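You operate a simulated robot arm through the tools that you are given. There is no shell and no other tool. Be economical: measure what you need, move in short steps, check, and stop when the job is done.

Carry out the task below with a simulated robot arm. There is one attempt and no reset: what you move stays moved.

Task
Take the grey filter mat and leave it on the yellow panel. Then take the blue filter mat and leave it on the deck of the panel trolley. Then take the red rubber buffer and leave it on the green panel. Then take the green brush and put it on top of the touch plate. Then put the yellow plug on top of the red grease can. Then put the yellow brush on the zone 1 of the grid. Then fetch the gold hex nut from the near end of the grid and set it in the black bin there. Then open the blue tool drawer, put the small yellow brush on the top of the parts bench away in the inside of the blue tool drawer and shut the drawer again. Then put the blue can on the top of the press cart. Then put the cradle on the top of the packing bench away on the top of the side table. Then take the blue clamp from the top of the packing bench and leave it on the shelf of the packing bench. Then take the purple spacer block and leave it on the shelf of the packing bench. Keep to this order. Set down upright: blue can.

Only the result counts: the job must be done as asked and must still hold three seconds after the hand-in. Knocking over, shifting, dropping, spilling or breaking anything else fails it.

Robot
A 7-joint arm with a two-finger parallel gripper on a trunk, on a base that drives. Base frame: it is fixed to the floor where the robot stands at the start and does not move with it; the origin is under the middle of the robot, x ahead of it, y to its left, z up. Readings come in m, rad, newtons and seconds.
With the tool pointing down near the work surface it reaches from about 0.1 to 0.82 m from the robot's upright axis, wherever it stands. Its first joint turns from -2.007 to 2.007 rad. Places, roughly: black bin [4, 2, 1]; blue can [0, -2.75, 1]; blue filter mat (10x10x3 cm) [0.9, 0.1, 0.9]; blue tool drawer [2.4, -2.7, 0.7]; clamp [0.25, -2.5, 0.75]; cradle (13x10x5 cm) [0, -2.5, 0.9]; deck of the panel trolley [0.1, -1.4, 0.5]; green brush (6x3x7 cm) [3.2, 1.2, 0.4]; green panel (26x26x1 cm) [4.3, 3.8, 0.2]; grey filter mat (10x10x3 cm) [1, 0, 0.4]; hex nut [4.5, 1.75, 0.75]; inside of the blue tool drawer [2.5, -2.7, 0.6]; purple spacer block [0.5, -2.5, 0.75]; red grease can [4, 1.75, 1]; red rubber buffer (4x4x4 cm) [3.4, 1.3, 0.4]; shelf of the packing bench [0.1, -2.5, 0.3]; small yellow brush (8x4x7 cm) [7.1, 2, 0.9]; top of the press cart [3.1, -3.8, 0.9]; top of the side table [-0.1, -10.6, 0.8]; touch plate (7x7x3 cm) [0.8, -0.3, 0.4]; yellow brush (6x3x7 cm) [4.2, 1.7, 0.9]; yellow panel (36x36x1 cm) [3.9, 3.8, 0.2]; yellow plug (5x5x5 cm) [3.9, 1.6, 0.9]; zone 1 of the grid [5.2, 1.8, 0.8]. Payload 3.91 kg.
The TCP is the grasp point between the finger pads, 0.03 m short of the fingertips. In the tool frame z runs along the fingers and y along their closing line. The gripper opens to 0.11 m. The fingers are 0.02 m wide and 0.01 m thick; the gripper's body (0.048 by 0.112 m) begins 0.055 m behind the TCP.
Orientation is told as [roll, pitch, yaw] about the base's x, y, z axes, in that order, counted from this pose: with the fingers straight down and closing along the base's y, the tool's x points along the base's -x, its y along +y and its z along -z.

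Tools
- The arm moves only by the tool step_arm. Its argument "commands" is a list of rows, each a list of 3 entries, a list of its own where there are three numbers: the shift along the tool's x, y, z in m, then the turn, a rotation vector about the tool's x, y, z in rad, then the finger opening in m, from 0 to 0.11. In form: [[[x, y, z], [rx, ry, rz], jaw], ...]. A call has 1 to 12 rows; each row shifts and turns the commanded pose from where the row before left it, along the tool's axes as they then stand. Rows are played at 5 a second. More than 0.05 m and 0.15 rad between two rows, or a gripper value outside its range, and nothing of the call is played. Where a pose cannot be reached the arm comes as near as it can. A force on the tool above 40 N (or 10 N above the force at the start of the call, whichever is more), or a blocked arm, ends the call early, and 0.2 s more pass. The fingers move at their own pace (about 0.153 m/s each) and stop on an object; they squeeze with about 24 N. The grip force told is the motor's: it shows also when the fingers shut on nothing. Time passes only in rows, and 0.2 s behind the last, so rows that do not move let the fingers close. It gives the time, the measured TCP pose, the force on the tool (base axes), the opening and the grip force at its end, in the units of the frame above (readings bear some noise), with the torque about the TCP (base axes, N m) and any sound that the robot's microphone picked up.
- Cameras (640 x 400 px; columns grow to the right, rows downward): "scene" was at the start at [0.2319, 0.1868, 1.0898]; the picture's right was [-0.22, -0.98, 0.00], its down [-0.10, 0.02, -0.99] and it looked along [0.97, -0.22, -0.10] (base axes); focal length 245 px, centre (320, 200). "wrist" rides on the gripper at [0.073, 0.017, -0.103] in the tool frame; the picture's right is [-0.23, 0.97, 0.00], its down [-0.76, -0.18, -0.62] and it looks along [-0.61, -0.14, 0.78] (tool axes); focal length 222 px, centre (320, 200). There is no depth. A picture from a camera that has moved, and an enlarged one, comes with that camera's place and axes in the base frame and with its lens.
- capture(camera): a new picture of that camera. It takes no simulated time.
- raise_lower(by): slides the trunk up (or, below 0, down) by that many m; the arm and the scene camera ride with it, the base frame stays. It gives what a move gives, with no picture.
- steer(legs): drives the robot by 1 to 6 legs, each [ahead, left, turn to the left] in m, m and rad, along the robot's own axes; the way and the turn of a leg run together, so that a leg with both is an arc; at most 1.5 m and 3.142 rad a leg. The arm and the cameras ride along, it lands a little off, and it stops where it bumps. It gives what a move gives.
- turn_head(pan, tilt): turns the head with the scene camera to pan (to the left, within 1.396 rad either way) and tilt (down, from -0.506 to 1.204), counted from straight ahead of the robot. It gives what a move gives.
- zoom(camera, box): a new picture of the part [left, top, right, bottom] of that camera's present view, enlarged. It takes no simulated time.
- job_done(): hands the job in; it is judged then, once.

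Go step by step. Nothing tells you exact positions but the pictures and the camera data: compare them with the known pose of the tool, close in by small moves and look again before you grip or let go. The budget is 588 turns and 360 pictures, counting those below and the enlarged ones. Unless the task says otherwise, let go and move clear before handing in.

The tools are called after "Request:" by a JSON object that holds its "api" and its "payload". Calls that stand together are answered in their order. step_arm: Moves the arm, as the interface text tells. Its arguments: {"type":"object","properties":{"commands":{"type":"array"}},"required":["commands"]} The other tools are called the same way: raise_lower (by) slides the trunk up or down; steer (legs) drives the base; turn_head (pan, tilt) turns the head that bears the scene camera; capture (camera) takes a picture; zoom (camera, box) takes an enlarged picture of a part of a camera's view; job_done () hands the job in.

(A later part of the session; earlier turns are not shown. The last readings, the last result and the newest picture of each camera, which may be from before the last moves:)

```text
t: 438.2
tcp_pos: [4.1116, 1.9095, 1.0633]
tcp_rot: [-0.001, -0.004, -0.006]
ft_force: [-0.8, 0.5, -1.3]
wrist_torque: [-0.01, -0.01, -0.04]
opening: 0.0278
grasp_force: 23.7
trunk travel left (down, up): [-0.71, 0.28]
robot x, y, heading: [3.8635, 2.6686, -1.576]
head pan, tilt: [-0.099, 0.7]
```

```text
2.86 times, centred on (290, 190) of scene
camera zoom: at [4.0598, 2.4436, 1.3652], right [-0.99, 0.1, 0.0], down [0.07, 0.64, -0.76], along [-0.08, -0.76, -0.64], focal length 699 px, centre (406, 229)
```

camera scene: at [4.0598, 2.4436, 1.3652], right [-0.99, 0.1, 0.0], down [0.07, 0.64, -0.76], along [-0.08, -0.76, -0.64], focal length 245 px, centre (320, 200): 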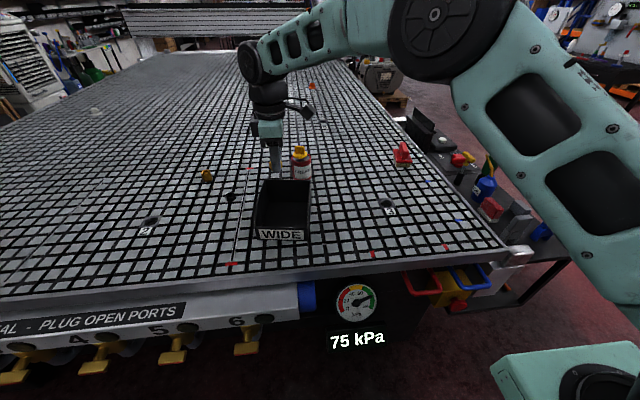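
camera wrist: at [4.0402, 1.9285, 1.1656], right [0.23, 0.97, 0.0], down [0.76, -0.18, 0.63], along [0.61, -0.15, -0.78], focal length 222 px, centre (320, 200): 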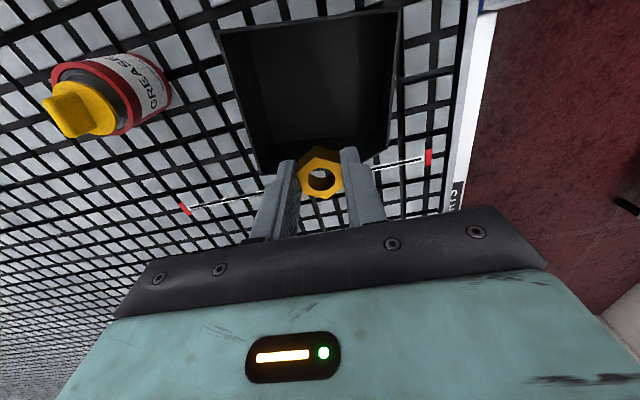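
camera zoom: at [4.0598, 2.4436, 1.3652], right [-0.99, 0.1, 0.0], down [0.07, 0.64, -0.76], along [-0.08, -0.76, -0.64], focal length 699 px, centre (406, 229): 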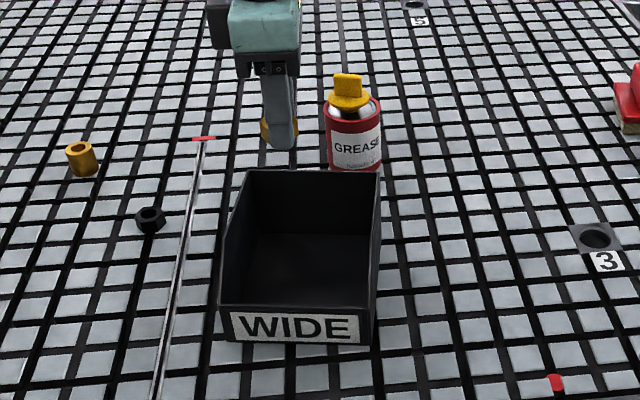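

Request:
{"api": "step_arm", "payload": {"commands": [[[0.007, 0.005, 0.04], [0, 0, 0], 0.0], [[0, 0, 0.05], [0, 0, 0], 0.0], [[0, 0, 0.05], [0, 0, 0], 0.0]]}}

Request:
{"api": "capture", "payload": {"camera": "wrist"}}

Request:
{"api": "zoom", "payload": {"camera": "scene", "box": [220, 120, 360, 260]}}

```text
t: 439.0
tcp_pos: [4.1081, 1.9165, 0.9234]
tcp_rot: [-0.001, -0.005, -0.007]
ft_force: [0.1, -0.1, -0.6]
wrist_torque: [-0.02, 0.01, 0.0]
opening: 0.0279
grasp_force: 24.1
trunk travel left (down, up): [-0.71, 0.28]
robot x, y, heading: [3.8635, 2.6667, -1.581]
head pan, tilt: [-0.099, 0.7]
```

```text
156 pictures are left
camera wrist: at [4.0349, 1.934, 1.0257], right [0.23, 0.97, 0.0], down [0.76, -0.18, 0.63], along [0.61, -0.15, -0.78], focal length 222 px, centre (320, 200)
```

wrist: 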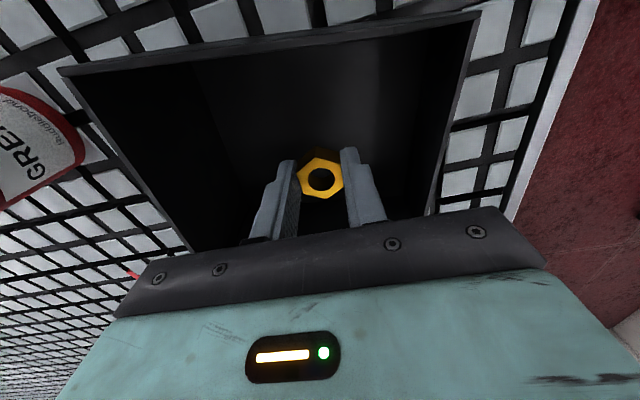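

```text
2.86 times, centred on (290, 190) of scene
camera zoom: at [4.0596, 2.444, 1.3653], right [-0.99, 0.1, 0.0], down [0.07, 0.64, -0.77], along [-0.08, -0.76, -0.64], focal length 699 px, centre (406, 229)
```

zoom: 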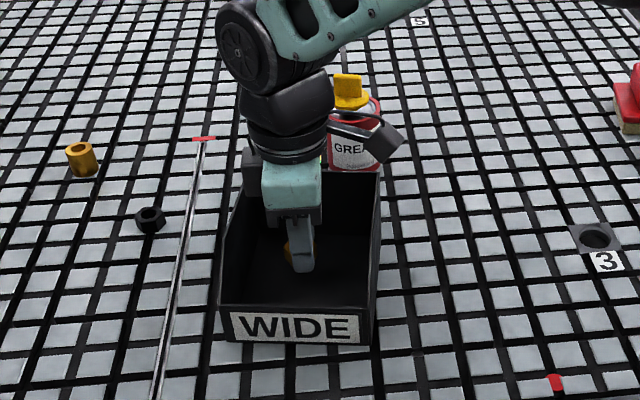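

Request:
{"api": "step_arm", "payload": {"commands": [[[0, 0, 0.02], [0, 0, 0], 0.0], [[0, 0, 0.01], [0, 0, 0], 0.0]]}}

Request:
{"api": "step_arm", "payload": {"commands": [[[0, 0, 0], [0, 0, 0], 0.05], [[0, 0, 0], [0, 0, 0], 0.05], [[0, 0, -0.05], [0, 0, 0], 0.05], [[0, 0, -0.05], [0, 0, 0], 0.05], [[0, 0, -0.05], [0, 0, 0], 0.05]]}}

Request:
{"api": "capture", "payload": {"camera": "wrist"}}

```text
t: 439.6
tcp_pos: [4.1063, 1.9152, 0.8914]
tcp_rot: [0.001, -0.005, -0.007]
ft_force: [0.4, -0.2, -0.3]
wrist_torque: [0.01, 0.01, 0.02]
opening: 0.0279
grasp_force: 23.8
trunk travel left (down, up): [-0.71, 0.28]
robot x, y, heading: [3.8623, 2.666, -1.571]
head pan, tilt: [-0.099, 0.7]
```

```text
t: 440.8
tcp_pos: [4.1047, 1.9159, 1.0417]
tcp_rot: [-0.001, -0.006, -0.008]
ft_force: [0.0, -1.0, -0.2]
wrist_torque: [0.04, 0.05, 0.01]
opening: 0.0501
grasp_force: 0.0
trunk travel left (down, up): [-0.71, 0.28]
robot x, y, heading: [3.8625, 2.6701, -1.573]
head pan, tilt: [-0.099, 0.7]
```

```text
154 pictures are left
camera wrist: at [4.0323, 1.9337, 1.1461], right [0.23, 0.97, 0.0], down [0.76, -0.18, 0.63], along [0.61, -0.15, -0.78], focal length 222 px, centre (320, 200)
```

wrist: 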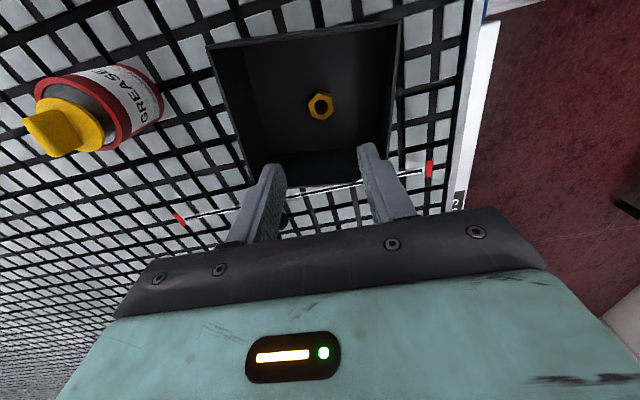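

Request:
{"api": "steer", "payload": {"legs": [[-0.35, 0, 0], [0, -1.5, 0], [0, -0.75, 0], [1.5, 0, 0]]}}

Request:
{"api": "turn_head", "payload": {"pan": 0.0, "tilt": 0.5}}

Request:
{"api": "capture", "payload": {"camera": "scene"}}

```text
t: 460.9
tcp_pos: [1.7674, 0.7935, 1.0426]
tcp_rot: [0.001, -0.006, -0.042]
ft_force: [-0.2, 0.4, -0.2]
wrist_torque: [0.01, 0.0, -0.01]
opening: 0.05
grasp_force: 0.0
trunk travel left (down, up): [-0.71, 0.28]
robot x, y, heading: [1.5525, 1.5567, -1.607]
head pan, tilt: [-0.099, 0.7]
```

```text
t: 461.6
tcp_pos: [1.7668, 0.7939, 1.0434]
tcp_rot: [0.0, -0.005, -0.038]
ft_force: [1.2, 0.8, -0.5]
wrist_torque: [-0.02, 0.0, 0.02]
opening: 0.0498
grasp_force: 0.0
trunk travel left (down, up): [-0.71, 0.28]
robot x, y, heading: [1.5517, 1.5541, -1.608]
head pan, tilt: [0.0, 0.499]
```

```text
153 pictures are left
camera scene: at [1.7487, 1.3157, 1.3828], right [-1.0, 0.04, 0.0], down [0.02, 0.48, -0.88], along [-0.03, -0.88, -0.48], focal length 245 px, centre (320, 200)
```

scene: 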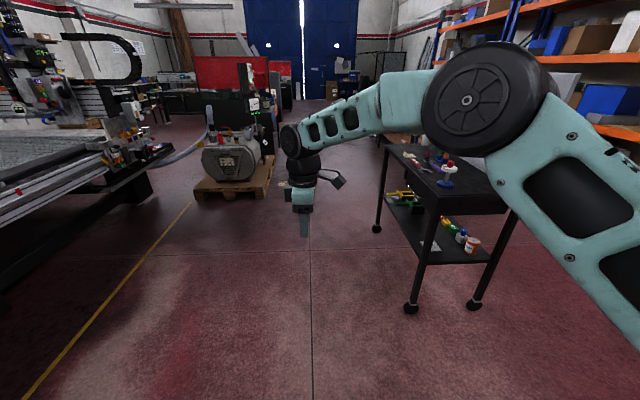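

Request:
{"api": "steer", "payload": {"legs": [[0, 0.13, 0.037], [1.5, 0, 0], [1.5, 0, 0]]}}

Request:
{"api": "turn_head", "payload": {"pan": 0.5, "tilt": 0.4}}

Request:
{"api": "capture", "payload": {"camera": "scene"}}

Request:
{"api": "turn_head", "payload": {"pan": -0.5, "tilt": 0.4}}

Request:
{"api": "capture", "payload": {"camera": "scene"}}

```text
t: 476.9
tcp_pos: [1.8716, -2.182, 1.042]
tcp_rot: [-0.001, -0.005, -0.01]
ft_force: [0.0, -1.0, -0.6]
wrist_torque: [-0.03, 0.0, -0.05]
opening: 0.0502
grasp_force: 0.1
trunk travel left (down, up): [-0.71, 0.28]
robot x, y, heading: [1.6338, -1.4278, -1.58]
head pan, tilt: [0.0, 0.499]
```

```text
t: 477.8
tcp_pos: [1.8719, -2.1828, 1.0425]
tcp_rot: [0.001, -0.005, -0.011]
ft_force: [0.8, -0.6, 1.1]
wrist_torque: [0.05, 0.01, -0.02]
opening: 0.0502
grasp_force: 0.1
trunk travel left (down, up): [-0.71, 0.28]
robot x, y, heading: [1.6381, -1.4275, -1.583]
head pan, tilt: [0.499, 0.4]
```

```text
152 pictures are left
camera scene: at [1.8821, -1.6514, 1.392], right [-0.88, -0.47, 0.0], down [-0.18, 0.34, -0.92], along [0.43, -0.81, -0.39], focal length 245 px, centre (320, 200)
```

scene: 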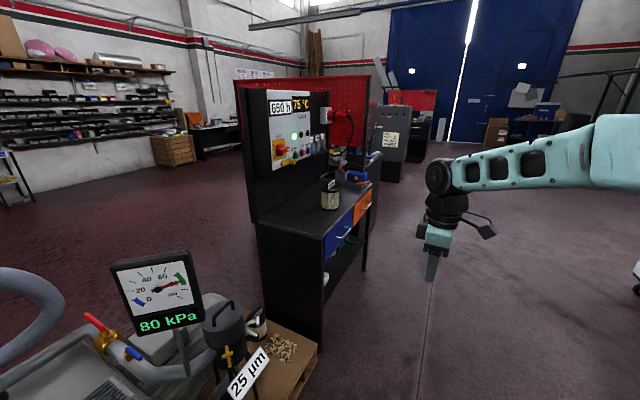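

```text
t: 479.1
tcp_pos: [1.8715, -2.182, 1.0435]
tcp_rot: [0.001, -0.004, -0.009]
ft_force: [0.1, -0.6, -0.1]
wrist_torque: [0.01, -0.04, 0.02]
opening: 0.0499
grasp_force: 0.0
trunk travel left (down, up): [-0.71, 0.28]
robot x, y, heading: [1.6352, -1.4263, -1.579]
head pan, tilt: [-0.499, 0.4]
```

```text
151 pictures are left
camera scene: at [1.7936, -1.6507, 1.392], right [-0.87, 0.48, 0.0], down [0.19, 0.34, -0.92], along [-0.45, -0.81, -0.39], focal length 245 px, centre (320, 200)
```

scene: 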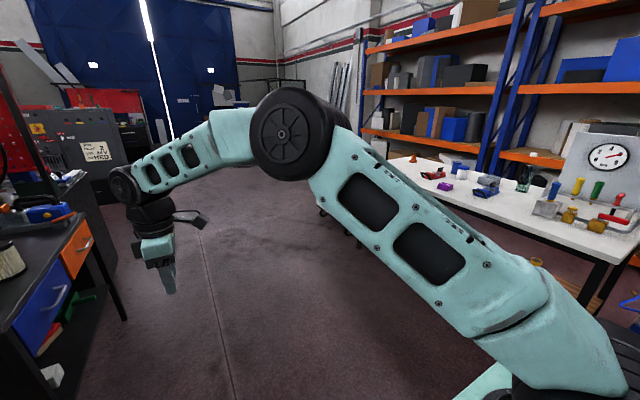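

Request:
{"api": "steer", "payload": {"legs": [[0, -0.38, 0], [0.9, 0, 0], [0, 0, 1.58], [0, -0.6, 0]]}}

Request:
{"api": "turn_head", "payload": {"pan": -0.1, "tilt": 0.6}}

Request:
{"api": "capture", "payload": {"camera": "scene"}}

```text
t: 492.7
tcp_pos: [1.9869, -2.7195, 1.0422]
tcp_rot: [0.001, -0.005, 1.54]
ft_force: [-0.3, 0.5, -0.1]
wrist_torque: [0.0, 0.01, 0.01]
opening: 0.0501
grasp_force: 0.1
trunk travel left (down, up): [-0.71, 0.28]
robot x, y, heading: [1.2272, -2.9424, -0.026]
head pan, tilt: [-0.499, 0.4]
```

```text
t: 493.5
tcp_pos: [1.9861, -2.719, 1.0429]
tcp_rot: [0.0, -0.006, 1.542]
ft_force: [-0.4, -0.4, -0.3]
wrist_torque: [-0.05, 0.0, -0.03]
opening: 0.0501
grasp_force: 0.2
trunk travel left (down, up): [-0.71, 0.28]
robot x, y, heading: [1.2255, -2.9375, -0.029]
head pan, tilt: [-0.099, 0.6]
```

```text
150 pictures are left
camera scene: at [1.4631, -2.75, 1.3738], right [-0.13, -0.99, 0.0], down [-0.56, 0.07, -0.83], along [0.82, -0.1, -0.56], focal length 245 px, centre (320, 200)
```

scene: 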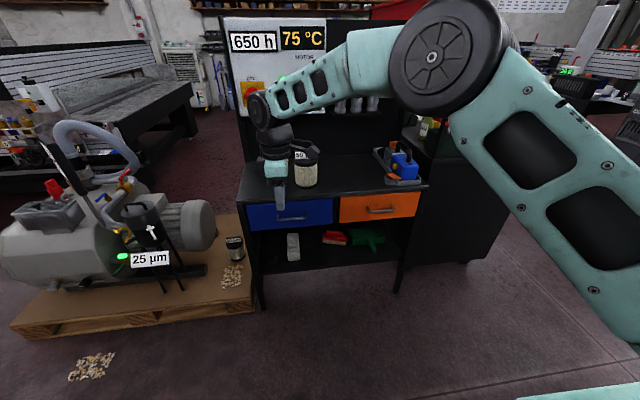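

Request:
{"api": "zoom", "payload": {"camera": "scene", "box": [230, 170, 350, 245]}}

```text
5.33 times, centred on (290, 208) of scene
camera zoom: at [1.4631, -2.75, 1.3738], right [-0.13, -0.99, 0.0], down [-0.56, 0.07, -0.83], along [0.82, -0.1, -0.56], focal length 1306 px, centre (480, 160)
```

zoom: 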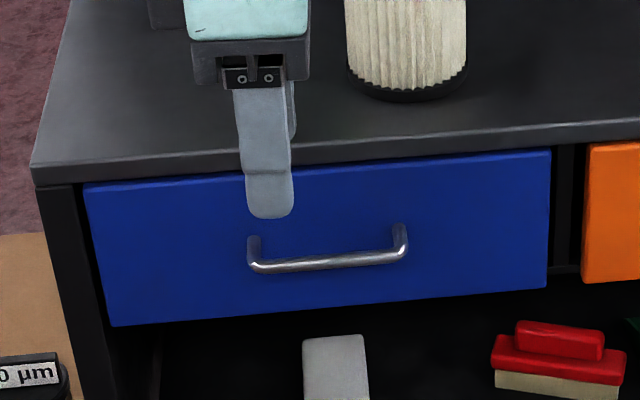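

Request:
{"api": "step_arm", "payload": {"commands": [[[0, 0, 0], [0.145, 0, 0], 0.05], [[0, 0, 0], [0.145, 0, 0], 0.05], [[0, 0, 0], [0.145, 0, 0], 0.05], [[0, 0, 0], [0.145, 0, 0], 0.05], [[0, 0, 0], [0.145, 0, 0], 0.05], [[0, 0, 0], [0.145, 0, 0], 0.05], [[0, 0, 0], [0.145, 0, 0], 0.05], [[0, 0, 0], [0.145, 0, 0], 0.05], [[0, 0, 0], [0.145, 0, 0], 0.05]]}}

Request:
{"api": "capture", "payload": {"camera": "scene"}}

```text
t: 495.5
tcp_pos: [1.9864, -2.7186, 1.0451]
tcp_rot: [-1.31, -0.008, 1.543]
ft_force: [-0.9, 0.6, 1.3]
wrist_torque: [0.01, 0.03, 0.02]
opening: 0.0499
grasp_force: 0.2
trunk travel left (down, up): [-0.71, 0.28]
robot x, y, heading: [1.2275, -2.9432, -0.026]
head pan, tilt: [-0.099, 0.6]
```

```text
148 pictures are left
camera scene: at [1.463, -2.7501, 1.374], right [-0.13, -0.99, 0.0], down [-0.56, 0.07, -0.83], along [0.82, -0.1, -0.56], focal length 245 px, centre (320, 200)
```

scene: 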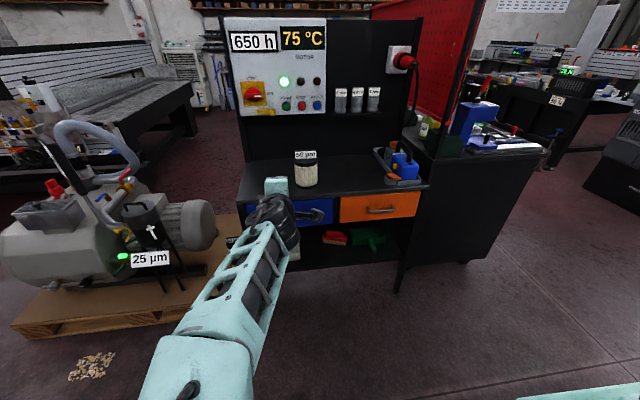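

Request:
{"api": "raise_lower", "payload": {"by": -0.34}}

Request:
{"api": "capture", "payload": {"camera": "scene"}}

Request:
{"api": "capture", "payload": {"camera": "wrist"}}

```text
t: 498.9
tcp_pos: [1.9866, -2.7186, 0.703]
tcp_rot: [-1.306, -0.006, 1.543]
ft_force: [0.3, 0.1, 0.3]
wrist_torque: [-0.01, 0.01, 0.04]
opening: 0.0502
grasp_force: 0.1
trunk travel left (down, up): [-0.37, 0.62]
robot x, y, heading: [1.2301, -2.9374, -0.029]
head pan, tilt: [-0.099, 0.6]
```

```text
147 pictures are left
camera scene: at [1.4631, -2.7499, 1.0338], right [-0.13, -0.99, 0.0], down [-0.56, 0.07, -0.83], along [0.82, -0.1, -0.56], focal length 245 px, centre (320, 200)
```

scene: 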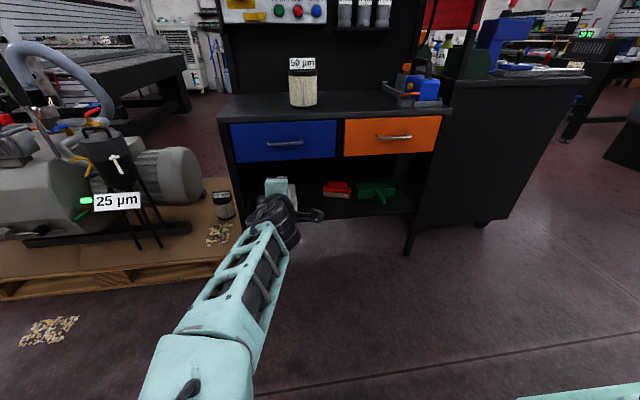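

```text
146 pictures are left
camera wrist: at [1.8809, -2.7879, 0.7135], right [-0.25, 0.24, -0.94], down [-0.53, 0.78, 0.34], along [0.81, 0.58, -0.07], focal length 222 px, centre (320, 200)
```

wrist: 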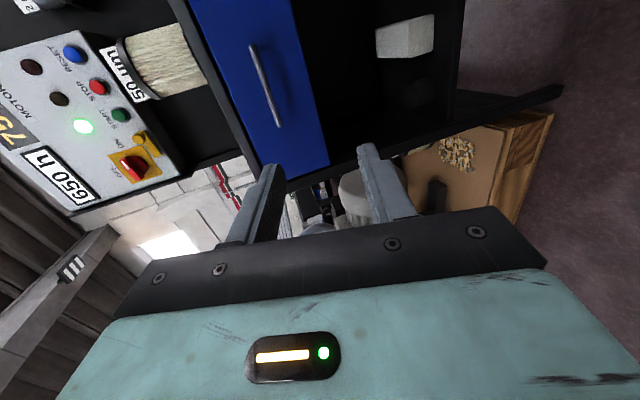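

Request:
{"api": "steer", "payload": {"legs": [[0.22, 0, 0]]}}

Request:
{"api": "capture", "payload": {"camera": "wrist"}}

Request:
{"api": "zoom", "payload": {"camera": "scene", "box": [200, 80, 360, 240]}}

```text
t: 500.5
tcp_pos: [2.2023, -2.7261, 0.7031]
tcp_rot: [-1.303, -0.006, 1.537]
ft_force: [-0.5, -1.0, -0.1]
wrist_torque: [0.01, -0.01, 0.03]
opening: 0.0502
grasp_force: 0.0
trunk travel left (down, up): [-0.37, 0.62]
robot x, y, heading: [1.4415, -2.9446, -0.031]
head pan, tilt: [-0.099, 0.6]
```

```text
145 pictures are left
camera wrist: at [2.0971, -2.7942, 0.7135], right [-0.25, 0.24, -0.94], down [-0.53, 0.78, 0.34], along [0.81, 0.58, -0.07], focal length 222 px, centre (320, 200)
```

wrist: 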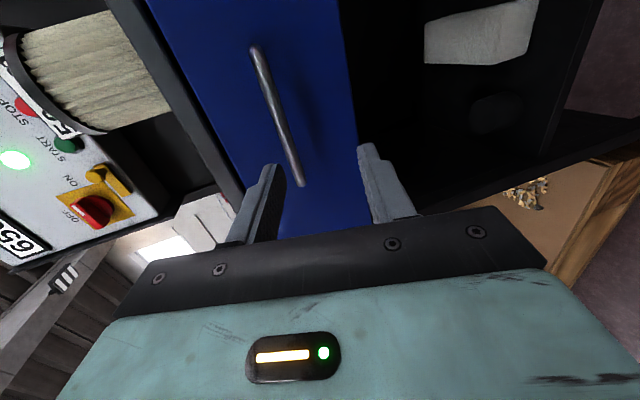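

```text
2.50 times, centred on (280, 160) of scene
camera zoom: at [1.6794, -2.756, 1.0338], right [-0.13, -0.99, 0.0], down [-0.56, 0.07, -0.83], along [0.82, -0.1, -0.56], focal length 612 px, centre (420, 300)
```

zoom: 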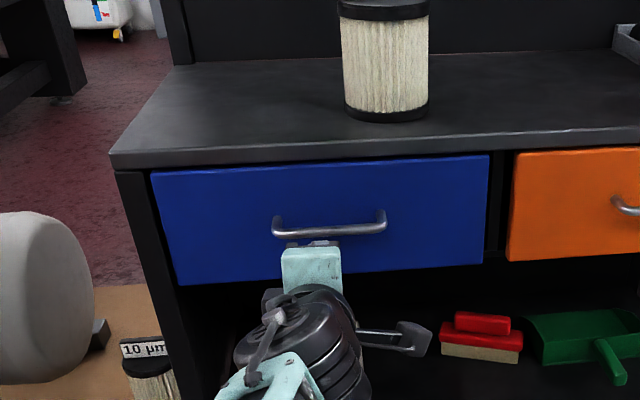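

Request:
{"api": "step_arm", "payload": {"commands": [[[0, -0.0148, 0.04], [0, 0, 0], 0.05]]}}

Request:
{"api": "capture", "payload": {"camera": "wrist"}}

```text
t: 500.9
tcp_pos: [2.2453, -2.7256, 0.7067]
tcp_rot: [-1.305, -0.005, 1.542]
ft_force: [-1.1, 0.4, -0.2]
wrist_torque: [0.01, -0.02, 0.0]
opening: 0.0499
grasp_force: 0.0
trunk travel left (down, up): [-0.37, 0.62]
robot x, y, heading: [1.4447, -2.9436, -0.029]
head pan, tilt: [-0.099, 0.6]
```

```text
143 pictures are left
camera wrist: at [2.1392, -2.7942, 0.7179], right [-0.25, 0.24, -0.94], down [-0.53, 0.78, 0.34], along [0.81, 0.58, -0.07], focal length 222 px, centre (320, 200)
```

wrist: 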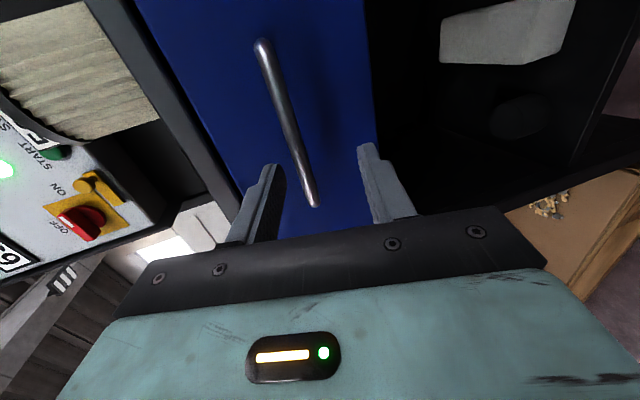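

Request:
{"api": "step_arm", "payload": {"commands": [[[0, -0.0125, 0.035], [0, 0, 0], 0.05]]}}

Request:
{"api": "capture", "payload": {"camera": "wrist"}}

```text
t: 501.3
tcp_pos: [2.281, -2.7278, 0.7111]
tcp_rot: [-1.304, -0.006, 1.54]
ft_force: [0.0, -0.5, 0.5]
wrist_torque: [0.04, -0.01, -0.03]
opening: 0.0497
grasp_force: 0.1
trunk travel left (down, up): [-0.37, 0.62]
robot x, y, heading: [1.445, -2.9519, -0.028]
head pan, tilt: [-0.099, 0.6]
```

```text
142 pictures are left
camera wrist: at [2.1747, -2.7953, 0.7218], right [-0.25, 0.24, -0.94], down [-0.53, 0.78, 0.34], along [0.81, 0.58, -0.07], focal length 222 px, centre (320, 200)
```

wrist: 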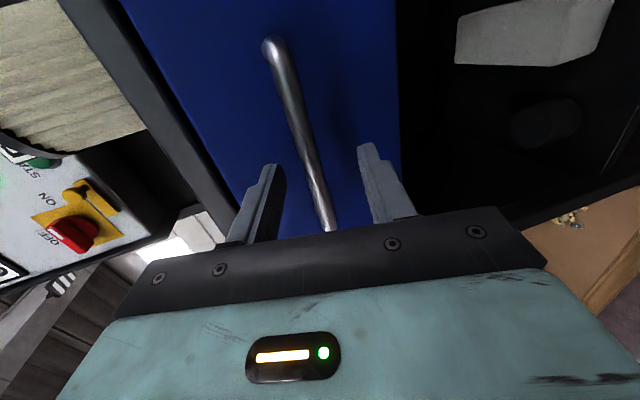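

Request:
{"api": "step_arm", "payload": {"commands": [[[0, 0, 0.005], [0, 0, 0], 0.03], [[0, 0, 0], [0, 0, 0], 0.0], [[0, 0, 0], [0, 0, 0], 0.0]]}}

Request:
{"api": "capture", "payload": {"camera": "wrist"}}

```text
t: 502.1
tcp_pos: [2.2871, -2.7269, 0.7138]
tcp_rot: [-1.311, -0.005, 1.539]
ft_force: [0.9, -0.5, 23.7]
wrist_torque: [-0.93, -0.3, 0.32]
opening: 0.0117
grasp_force: 45.1
trunk travel left (down, up): [-0.37, 0.62]
robot x, y, heading: [1.4437, -2.9453, -0.032]
head pan, tilt: [-0.099, 0.6]
```

```text
141 pictures are left
camera wrist: at [2.1806, -2.7962, 0.723], right [-0.24, 0.24, -0.94], down [-0.53, 0.78, 0.34], along [0.81, 0.58, -0.06], focal length 222 px, centre (320, 200)
```

wrist: 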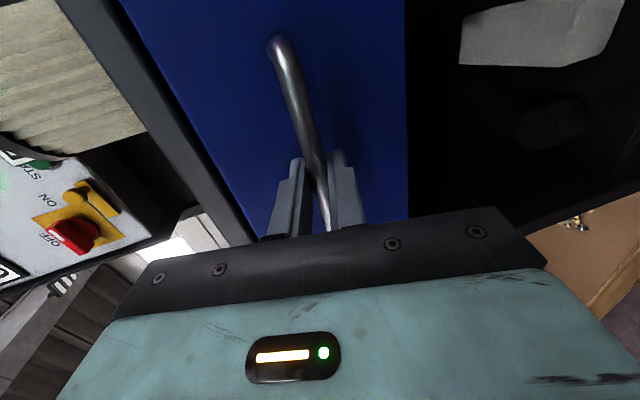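

Request:
{"api": "step_arm", "payload": {"commands": [[[0, -0.0035, -0.001], [0, 0, 0], 0.0], [[0, 0, 0], [0, 0, 0], 0.0]]}}

Request:
{"api": "steer", "payload": {"legs": [[-0.12, 0.003, 0]]}}

Request:
{"api": "capture", "payload": {"camera": "scene"}}

```text
t: 502.7
tcp_pos: [2.2862, -2.7273, 0.7131]
tcp_rot: [-1.306, -0.003, 1.541]
ft_force: [0.0, 0.8, 16.3]
wrist_torque: [-1.07, -0.17, -0.23]
opening: 0.0118
grasp_force: 45.2
trunk travel left (down, up): [-0.37, 0.62]
robot x, y, heading: [1.4446, -2.9503, -0.027]
head pan, tilt: [-0.099, 0.6]
```

```text
t: 504.0
tcp_pos: [2.1693, -2.7299, 0.7133]
tcp_rot: [-1.307, -0.002, 1.523]
ft_force: [1.5, -36.8, 10.0]
wrist_torque: [-0.88, -0.1, 0.1]
opening: 0.0119
grasp_force: 44.5
trunk travel left (down, up): [-0.37, 0.62]
robot x, y, heading: [1.3273, -2.9401, -0.026]
head pan, tilt: [-0.099, 0.6]
```

```text
140 pictures are left
camera scene: at [1.5599, -2.7508, 1.0341], right [-0.13, -0.99, 0.0], down [-0.56, 0.07, -0.83], along [0.82, -0.1, -0.56], focal length 245 px, centre (320, 200)
```

scene: 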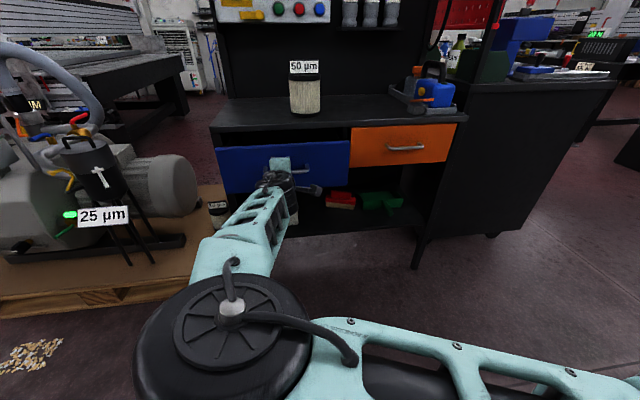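

Request:
{"api": "step_arm", "payload": {"commands": [[[0.006, 0, 0], [0, 0, 0], 0.0], [[0, 0, 0], [0, 0, 0], 0.0]]}}

Request:
{"api": "steer", "payload": {"legs": [[-0.13, -0.006, 0]]}}

Request:
{"api": "capture", "payload": {"camera": "scene"}}

```text
t: 504.6
tcp_pos: [2.1678, -2.7283, 0.7136]
tcp_rot: [-1.308, -0.001, 1.533]
ft_force: [0.9, 22.7, 6.6]
wrist_torque: [-1.0, -0.13, -0.04]
opening: 0.0115
grasp_force: 44.6
trunk travel left (down, up): [-0.37, 0.62]
robot x, y, heading: [1.3255, -2.945, -0.026]
head pan, tilt: [-0.099, 0.6]
```

```text
t: 505.8
tcp_pos: [2.0391, -2.7299, 0.7143]
tcp_rot: [-1.308, -0.001, 1.535]
ft_force: [-0.4, 30.8, 10.1]
wrist_torque: [-0.91, -0.15, 0.3]
opening: 0.0115
grasp_force: 44.6
trunk travel left (down, up): [-0.37, 0.62]
robot x, y, heading: [1.1958, -2.9431, -0.025]
head pan, tilt: [-0.099, 0.6]
```

```text
139 pictures are left
camera scene: at [1.4303, -2.7514, 1.0338], right [-0.13, -0.99, 0.0], down [-0.56, 0.07, -0.83], along [0.82, -0.1, -0.56], focal length 245 px, centre (320, 200)
```

scene: 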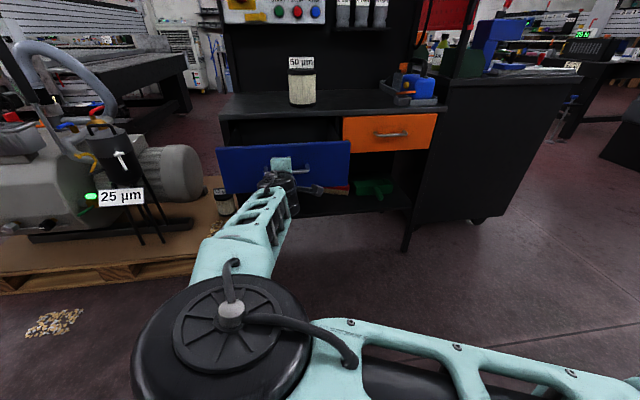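

Request:
{"api": "step_arm", "payload": {"commands": [[[-0.004, 0, 0], [0, 0, 0], 0.0], [[0, 0, 0], [0, 0, 0], 0.0]]}}

Request:
{"api": "steer", "payload": {"legs": [[-0.05, -0.002, 0]]}}

```text
t: 506.4
tcp_pos: [2.0399, -2.7306, 0.712]
tcp_rot: [-1.308, -0.003, 1.528]
ft_force: [1.3, -14.8, 2.6]
wrist_torque: [-0.84, -0.01, 0.56]
opening: 0.0113
grasp_force: 45.5
trunk travel left (down, up): [-0.37, 0.62]
robot x, y, heading: [1.1943, -2.9444, -0.027]
head pan, tilt: [-0.099, 0.6]
```

```text
t: 507.2
tcp_pos: [2.0238, -2.7301, 0.7145]
tcp_rot: [-1.31, -0.001, 1.532]
ft_force: [0.5, -1.0, 0.3]
wrist_torque: [-0.95, -0.01, 0.23]
opening: 0.0119
grasp_force: 45.3
trunk travel left (down, up): [-0.37, 0.62]
robot x, y, heading: [1.1802, -2.9465, -0.026]
head pan, tilt: [-0.099, 0.6]
stopped in leg 1: the force on the tool passed its limit (the readings are from after the stop); the commanded pose is now the measured one
```

Request:
{"api": "step_arm", "payload": {"commands": [[[0, 0, 0], [0, 0, 0], 0.06], [[0, 0, 0], [0, 0, 0], 0.06], [[0, 0.0131, -0.0483], [0, 0, 0], 0.06], [[0, 0.0131, -0.0483], [0, 0, 0], 0.06]]}}

Request:
{"api": "raise_lower", "payload": {"by": 0.35}}

Request:
{"api": "capture", "payload": {"camera": "scene"}}

```text
t: 508.2
tcp_pos: [1.9259, -2.7268, 0.7141]
tcp_rot: [-1.31, -0.002, 1.531]
ft_force: [-0.1, -0.3, -0.4]
wrist_torque: [0.0, 0.01, 0.02]
opening: 0.0598
grasp_force: 0.0
trunk travel left (down, up): [-0.37, 0.62]
robot x, y, heading: [1.1771, -2.949, -0.029]
head pan, tilt: [-0.099, 0.6]
```

```text
t: 511.7
tcp_pos: [1.9263, -2.7264, 1.0645]
tcp_rot: [-1.311, -0.002, 1.533]
ft_force: [0.3, 1.5, -0.4]
wrist_torque: [0.02, 0.0, -0.01]
opening: 0.0603
grasp_force: 0.1
trunk travel left (down, up): [-0.72, 0.27]
robot x, y, heading: [1.1767, -2.9424, -0.026]
head pan, tilt: [-0.099, 0.6]
```

```text
138 pictures are left
camera scene: at [1.4136, -2.7527, 1.3838], right [-0.13, -0.99, 0.0], down [-0.56, 0.07, -0.83], along [0.82, -0.1, -0.56], focal length 245 px, centre (320, 200)
```

scene: 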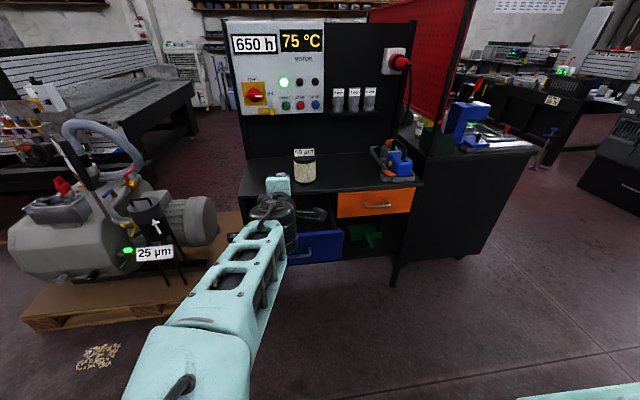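

Request:
{"api": "step_arm", "payload": {"commands": [[[0, 0, 0], [-0.145, 0, 0], 0.06], [[0, 0, 0], [-0.145, 0, 0], 0.06], [[0, 0, 0], [-0.145, 0, 0], 0.06], [[0, 0, 0], [-0.145, 0, 0], 0.06], [[0, 0, 0], [-0.145, 0, 0], 0.06], [[0, 0, 0], [-0.145, 0, 0], 0.06], [[0, 0, 0], [-0.145, 0, 0], 0.06], [[0, 0, 0], [-0.145, 0, 0], 0.06], [[0, 0, 0], [-0.147, 0, 0], 0.06]]}}

Request:
{"api": "capture", "payload": {"camera": "wrist"}}

Request:
{"api": "capture", "payload": {"camera": "scene"}}

```text
t: 513.7
tcp_pos: [1.9253, -2.7259, 1.0639]
tcp_rot: [0.0, -0.003, 1.535]
ft_force: [0.7, -0.3, -0.2]
wrist_torque: [-0.02, -0.02, -0.01]
opening: 0.06
grasp_force: 0.1
trunk travel left (down, up): [-0.72, 0.27]
robot x, y, heading: [1.1811, -2.9425, -0.028]
head pan, tilt: [-0.099, 0.6]
```

```text
137 pictures are left
camera wrist: at [1.9064, -2.7974, 1.1673], right [-0.96, 0.26, 0.0], down [0.21, 0.75, 0.63], along [0.16, 0.6, -0.78], focal length 222 px, centre (320, 200)
```

wrist: 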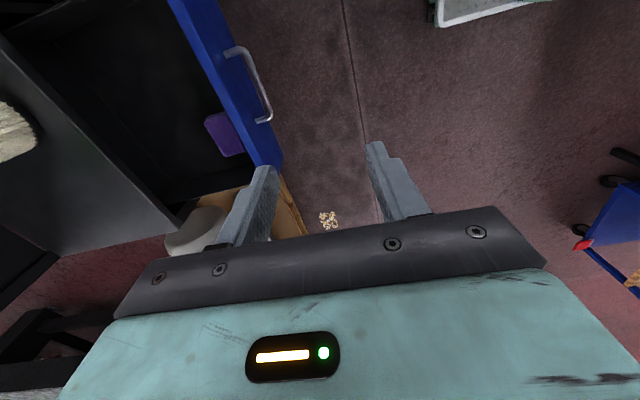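

```text
136 pictures are left
camera scene: at [1.4132, -2.7526, 1.3839], right [-0.13, -0.99, 0.0], down [-0.56, 0.07, -0.83], along [0.82, -0.1, -0.56], focal length 245 px, centre (320, 200)
```

scene: 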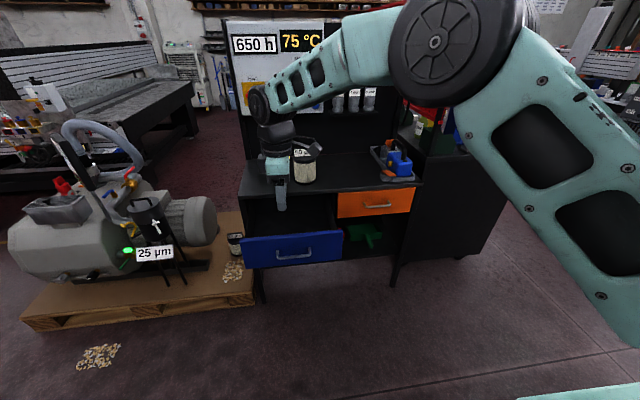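

Request:
{"api": "steer", "payload": {"legs": [[0, 0, 1.599], [0, -0.45, 0], [1.5, 0, 0], [1.5, 0, 0], [1.5, 0, 0], [1.0, 0, 0]]}}

Request:
{"api": "steer", "payload": {"legs": [[0, 0, -1.571], [1.5, 0, 0], [1.5, 0, 0], [1.0, 0, 0]]}}

Request:
{"api": "turn_head", "payload": {"pan": 0.0, "tilt": 0.4}}

Request:
{"api": "capture", "payload": {"camera": "scene"}}

```text
t: 546.0
tcp_pos: [1.6709, 3.2629, 1.0634]
tcp_rot: [-0.004, -0.002, 3.069]
ft_force: [0.2, 0.6, 0.0]
wrist_torque: [-0.01, -0.03, 0.01]
opening: 0.0602
grasp_force: 0.0
trunk travel left (down, up): [-0.72, 0.27]
robot x, y, heading: [1.8664, 2.512, 1.509]
head pan, tilt: [-0.099, 0.6]
```

```text
t: 559.0
tcp_pos: [4.2696, 2.5384, 1.0643]
tcp_rot: [-0.003, -0.003, 1.465]
ft_force: [-0.4, 0.5, 1.0]
wrist_torque: [-0.02, -0.01, 0.02]
opening: 0.0601
grasp_force: 0.0
trunk travel left (down, up): [-0.72, 0.27]
robot x, y, heading: [3.5095, 2.3718, -0.096]
head pan, tilt: [-0.099, 0.6]
stopped in leg 3: the robot was blocked; the commanded pose is now the measured one
```

```text
t: 559.7
tcp_pos: [4.2706, 2.5391, 1.0647]
tcp_rot: [-0.003, -0.004, 1.464]
ft_force: [1.1, 0.1, 0.0]
wrist_torque: [-0.02, -0.03, 0.0]
opening: 0.06
grasp_force: 0.0
trunk travel left (down, up): [-0.72, 0.27]
robot x, y, heading: [3.5056, 2.3732, -0.099]
head pan, tilt: [0.0, 0.4]
```

```text
135 pictures are left
camera scene: at [3.7631, 2.5551, 1.402], right [-0.1, -1.0, 0.0], down [-0.39, 0.04, -0.92], along [0.92, -0.09, -0.39], focal length 245 px, centre (320, 200)
```

scene: 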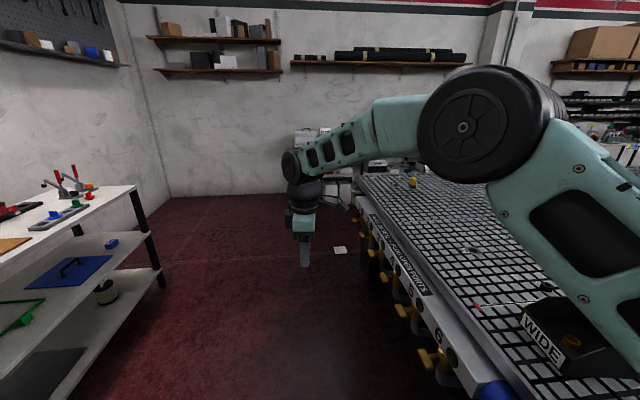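

Request:
{"api": "steer", "payload": {"legs": [[-0.05, 0.35, 0.096]]}}

Request:
{"api": "turn_head", "payload": {"pan": -0.7, "tilt": 0.6}}

Request:
{"api": "capture", "payload": {"camera": "scene"}}

```text
t: 560.3
tcp_pos: [4.2699, 2.5399, 1.0623]
tcp_rot: [-0.004, -0.004, 1.464]
ft_force: [0.4, 0.0, -0.1]
wrist_torque: [0.03, 0.02, 0.01]
opening: 0.0599
grasp_force: 0.1
trunk travel left (down, up): [-0.72, 0.27]
robot x, y, heading: [3.5103, 2.3735, -0.091]
head pan, tilt: [0.0, 0.4]
stopped in leg 1: the robot was blocked; the commanded pose is now the measured one
```

```text
t: 561.4
tcp_pos: [4.2693, 2.5393, 1.0641]
tcp_rot: [-0.005, -0.004, 1.464]
ft_force: [-0.8, 0.2, -0.8]
wrist_torque: [-0.01, 0.01, 0.03]
opening: 0.0602
grasp_force: 0.0
trunk travel left (down, up): [-0.72, 0.27]
robot x, y, heading: [3.5104, 2.3696, -0.098]
head pan, tilt: [-0.7, 0.6]
```

```text
134 pictures are left
camera scene: at [3.7326, 2.5014, 1.3838], right [-0.71, -0.7, 0.0], down [-0.4, 0.4, -0.83], along [0.58, -0.59, -0.56], focal length 245 px, centre (320, 200)
```

scene: 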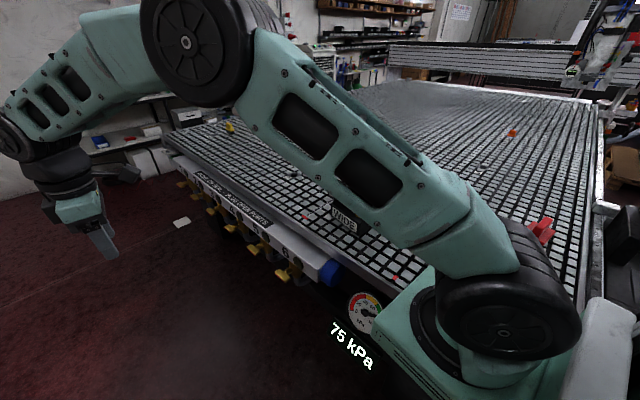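

Request:
{"api": "steer", "payload": {"legs": [[0, 0.25, 0]]}}

Request:
{"api": "capture", "payload": {"camera": "scene"}}

```text
t: 563.3
tcp_pos: [4.2963, 2.7907, 1.0638]
tcp_rot: [-0.004, -0.003, 1.459]
ft_force: [0.2, -0.4, 0.4]
wrist_torque: [0.02, 0.03, -0.02]
opening: 0.06
grasp_force: 0.1
trunk travel left (down, up): [-0.72, 0.27]
robot x, y, heading: [3.5333, 2.6221, -0.101]
head pan, tilt: [-0.7, 0.6]
```

```text
133 pictures are left
camera scene: at [3.7586, 2.7551, 1.3838], right [-0.72, -0.7, 0.0], down [-0.39, 0.41, -0.83], along [0.57, -0.59, -0.56], focal length 245 px, centre (320, 200)
```

scene: 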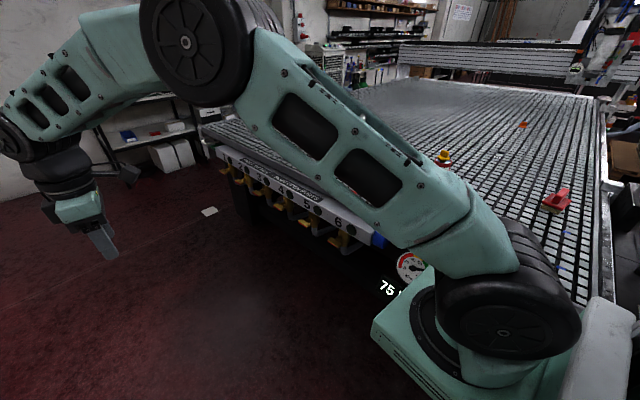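

Request:
{"api": "steer", "payload": {"legs": [[0, 0.08, 0.1], [1.2, 0, 0]]}}

Request:
{"api": "turn_head", "payload": {"pan": -0.3, "tilt": 0.4}}

Request:
{"api": "capture", "payload": {"camera": "scene"}}

```text
t: 570.0
tcp_pos: [5.4883, 2.9325, 1.0627]
tcp_rot: [-0.003, -0.003, 1.55]
ft_force: [0.2, -0.3, -0.6]
wrist_torque: [-0.03, 0.02, -0.05]
opening: 0.0599
grasp_force: 0.1
trunk travel left (down, up): [-0.72, 0.27]
robot x, y, heading: [4.7458, 2.7014, -0.006]
head pan, tilt: [-0.7, 0.6]
```

```text
t: 570.9
tcp_pos: [5.4873, 2.9334, 1.0631]
tcp_rot: [-0.003, -0.005, 1.55]
ft_force: [0.5, 0.1, -0.5]
wrist_torque: [-0.03, 0.01, 0.0]
opening: 0.0601
grasp_force: 0.0
trunk travel left (down, up): [-0.72, 0.27]
robot x, y, heading: [4.7447, 2.702, -0.009]
head pan, tilt: [-0.3, 0.4]
```

```text
132 pictures are left
camera scene: at [4.9768, 2.8783, 1.402], right [-0.31, -0.95, 0.0], down [-0.37, 0.12, -0.92], along [0.88, -0.28, -0.39], focal length 245 px, centre (320, 200)
```

scene: 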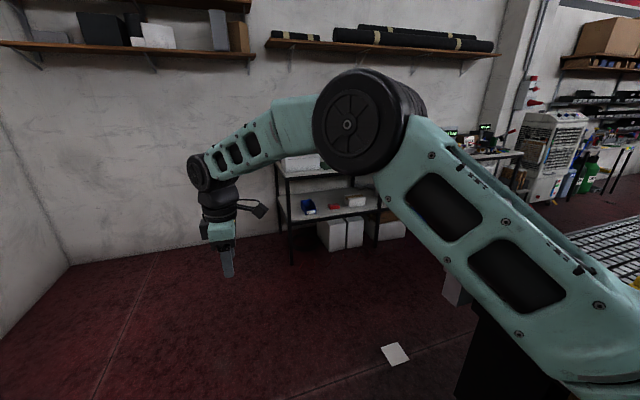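

Request:
{"api": "steer", "payload": {"legs": [[0.95, 0.05, 0]]}}

Request:
{"api": "turn_head", "payload": {"pan": -0.5, "tilt": 0.4}}

Request:
{"api": "capture", "payload": {"camera": "scene"}}

```text
t: 575.8
tcp_pos: [6.4334, 2.9695, 1.0638]
tcp_rot: [-0.002, -0.004, 1.548]
ft_force: [-0.5, -0.1, 0.9]
wrist_torque: [0.01, 0.03, -0.01]
opening: 0.0602
grasp_force: 0.0
trunk travel left (down, up): [-0.72, 0.27]
robot x, y, heading: [5.6878, 2.7419, -0.012]
head pan, tilt: [-0.3, 0.4]
```

```text
t: 576.6
tcp_pos: [6.4331, 2.97, 1.064]
tcp_rot: [-0.003, -0.004, 1.549]
ft_force: [0.0, 0.3, -0.2]
wrist_torque: [0.0, -0.01, 0.0]
opening: 0.0601
grasp_force: 0.0
trunk travel left (down, up): [-0.72, 0.27]
robot x, y, heading: [5.6869, 2.7419, -0.008]
head pan, tilt: [-0.499, 0.4]
```

```text
131 pictures are left
camera scene: at [5.9151, 2.8995, 1.402], right [-0.49, -0.87, 0.0], down [-0.34, 0.19, -0.92], along [0.8, -0.45, -0.39], focal length 245 px, centre (320, 200)
```

scene: 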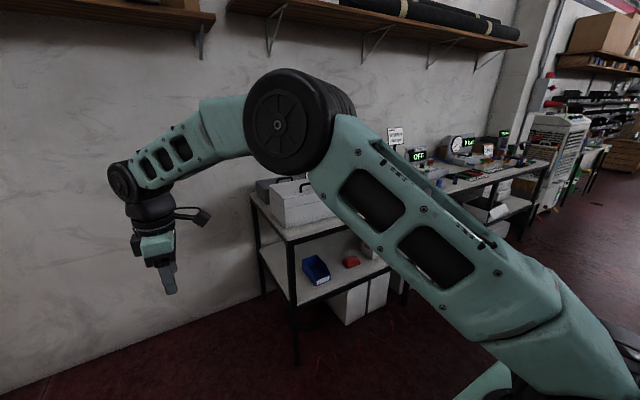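

Request:
{"api": "raise_lower", "payload": {"by": 0.25}}

Request:
{"api": "steer", "payload": {"legs": [[0.4, 0, 0.01], [0, -0.5, 0]]}}

Request:
{"api": "turn_head", "payload": {"pan": -0.2, "tilt": 0.6}}

Request:
{"api": "capture", "payload": {"camera": "scene"}}

Request:
{"api": "capture", "payload": {"camera": "wrist"}}

```text
t: 579.1
tcp_pos: [6.4333, 2.9701, 1.3136]
tcp_rot: [-0.003, -0.005, 1.55]
ft_force: [-0.4, -0.1, -1.0]
wrist_torque: [-0.01, 0.01, 0.01]
opening: 0.06
grasp_force: 0.0
trunk travel left (down, up): [-0.97, 0.02]
robot x, y, heading: [5.687, 2.7402, -0.016]
head pan, tilt: [-0.499, 0.4]
```

```text
t: 584.3
tcp_pos: [6.8465, 2.4731, 1.3139]
tcp_rot: [-0.003, -0.003, 1.558]
ft_force: [-0.5, 0.2, -0.4]
wrist_torque: [-0.03, 0.03, 0.0]
opening: 0.0601
grasp_force: 0.1
trunk travel left (down, up): [-0.97, 0.02]
robot x, y, heading: [6.1049, 2.2344, -0.006]
head pan, tilt: [-0.499, 0.4]
```

```text
t: 585.1
tcp_pos: [6.8483, 2.4725, 1.3135]
tcp_rot: [-0.002, -0.002, 1.558]
ft_force: [0.5, 0.4, 0.3]
wrist_torque: [-0.03, 0.02, 0.02]
opening: 0.0601
grasp_force: 0.0
trunk travel left (down, up): [-0.97, 0.02]
robot x, y, heading: [6.1065, 2.2351, -0.005]
head pan, tilt: [-0.201, 0.6]
```

```text
130 pictures are left
camera scene: at [6.3348, 2.4246, 1.6338], right [-0.2, -0.98, 0.0], down [-0.55, 0.11, -0.83], along [0.81, -0.17, -0.56], focal length 245 px, centre (320, 200)
```

scene: 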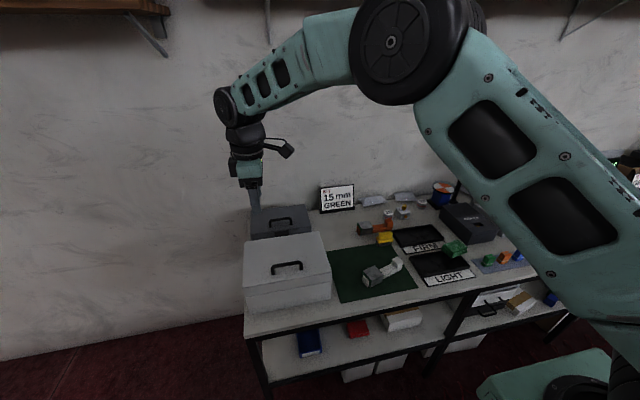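

```text
129 pictures are left
camera wrist: at [6.8296, 2.4015, 1.4168], right [-0.97, 0.24, 0.0], down [0.19, 0.76, 0.63], along [0.15, 0.61, -0.78], focal length 222 px, centre (320, 200)
```

wrist: 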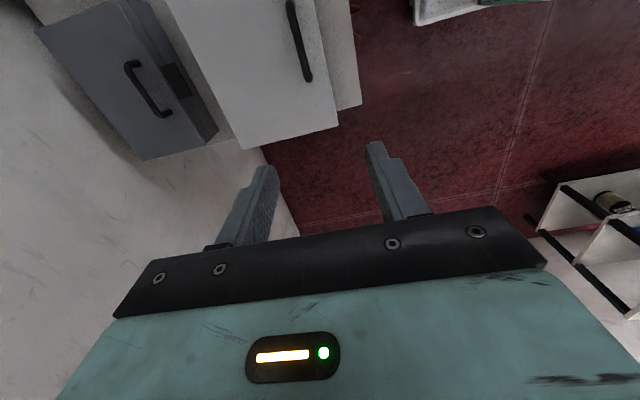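

Request:
{"api": "zoom", "payload": {"camera": "scene", "box": [320, 180, 500, 300]}}

```text
3.33 times, centred on (410, 240) of scene
camera zoom: at [6.3348, 2.4246, 1.6338], right [-0.2, -0.98, 0.0], down [-0.55, 0.11, -0.83], along [0.81, -0.17, -0.56], focal length 816 px, centre (20, 67)
```

zoom: 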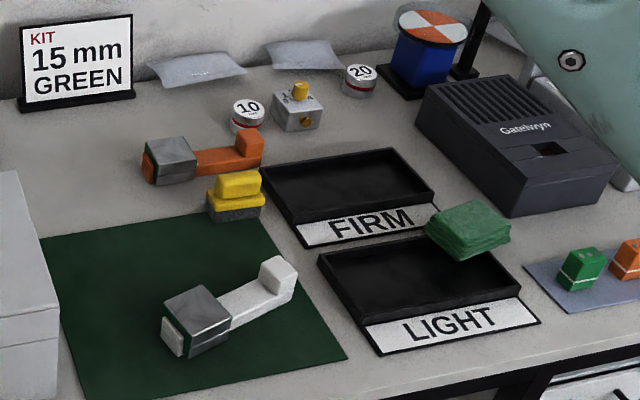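

Request:
{"api": "steer", "payload": {"legs": [[0.14, 0, 0.005], [0, -0.48, 0]]}}

Request:
{"api": "capture", "payload": {"camera": "wrist"}}

Request:
{"api": "turn_head", "payload": {"pan": -0.1, "tilt": 0.7}}

Request:
{"api": "capture", "payload": {"camera": "scene"}}

```text
t: 588.8
tcp_pos: [6.9863, 2.0048, 1.3139]
tcp_rot: [-0.004, -0.005, 1.573]
ft_force: [-0.9, 0.8, 0.5]
wrist_torque: [-0.05, 0.03, 0.01]
opening: 0.0598
grasp_force: 0.1
trunk travel left (down, up): [-0.97, 0.02]
robot x, y, heading: [6.2504, 1.7592, 0.009]
head pan, tilt: [-0.201, 0.6]
```

```text
127 pictures are left
camera wrist: at [6.9692, 1.9328, 1.4167], right [-0.97, 0.23, 0.0], down [0.18, 0.76, 0.63], along [0.14, 0.61, -0.78], focal length 222 px, centre (320, 200)
```

wrist: 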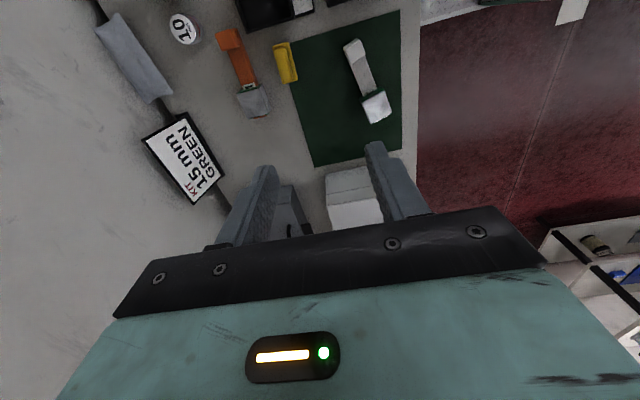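

```text
t: 589.5
tcp_pos: [6.9861, 2.0048, 1.3138]
tcp_rot: [-0.002, -0.003, 1.57]
ft_force: [-0.8, 0.5, 0.0]
wrist_torque: [0.02, 0.02, 0.03]
opening: 0.0602
grasp_force: 0.1
trunk travel left (down, up): [-0.97, 0.02]
robot x, y, heading: [6.2441, 1.7617, 0.006]
head pan, tilt: [-0.099, 0.7]
```

```text
126 pictures are left
camera scene: at [6.4719, 1.9591, 1.6252], right [-0.09, -1.0, 0.0], down [-0.64, 0.06, -0.77], along [0.76, -0.07, -0.64], focal length 245 px, centre (320, 200)
```

scene: 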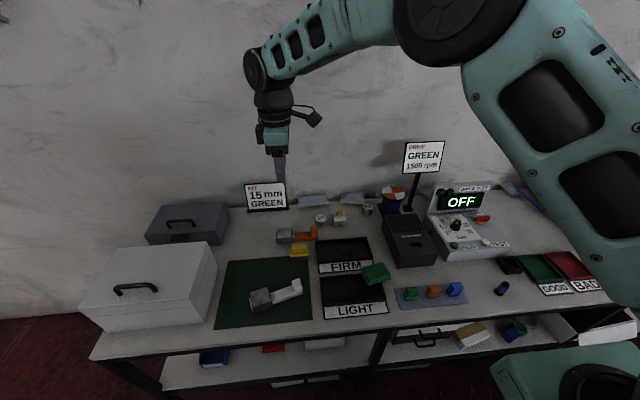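

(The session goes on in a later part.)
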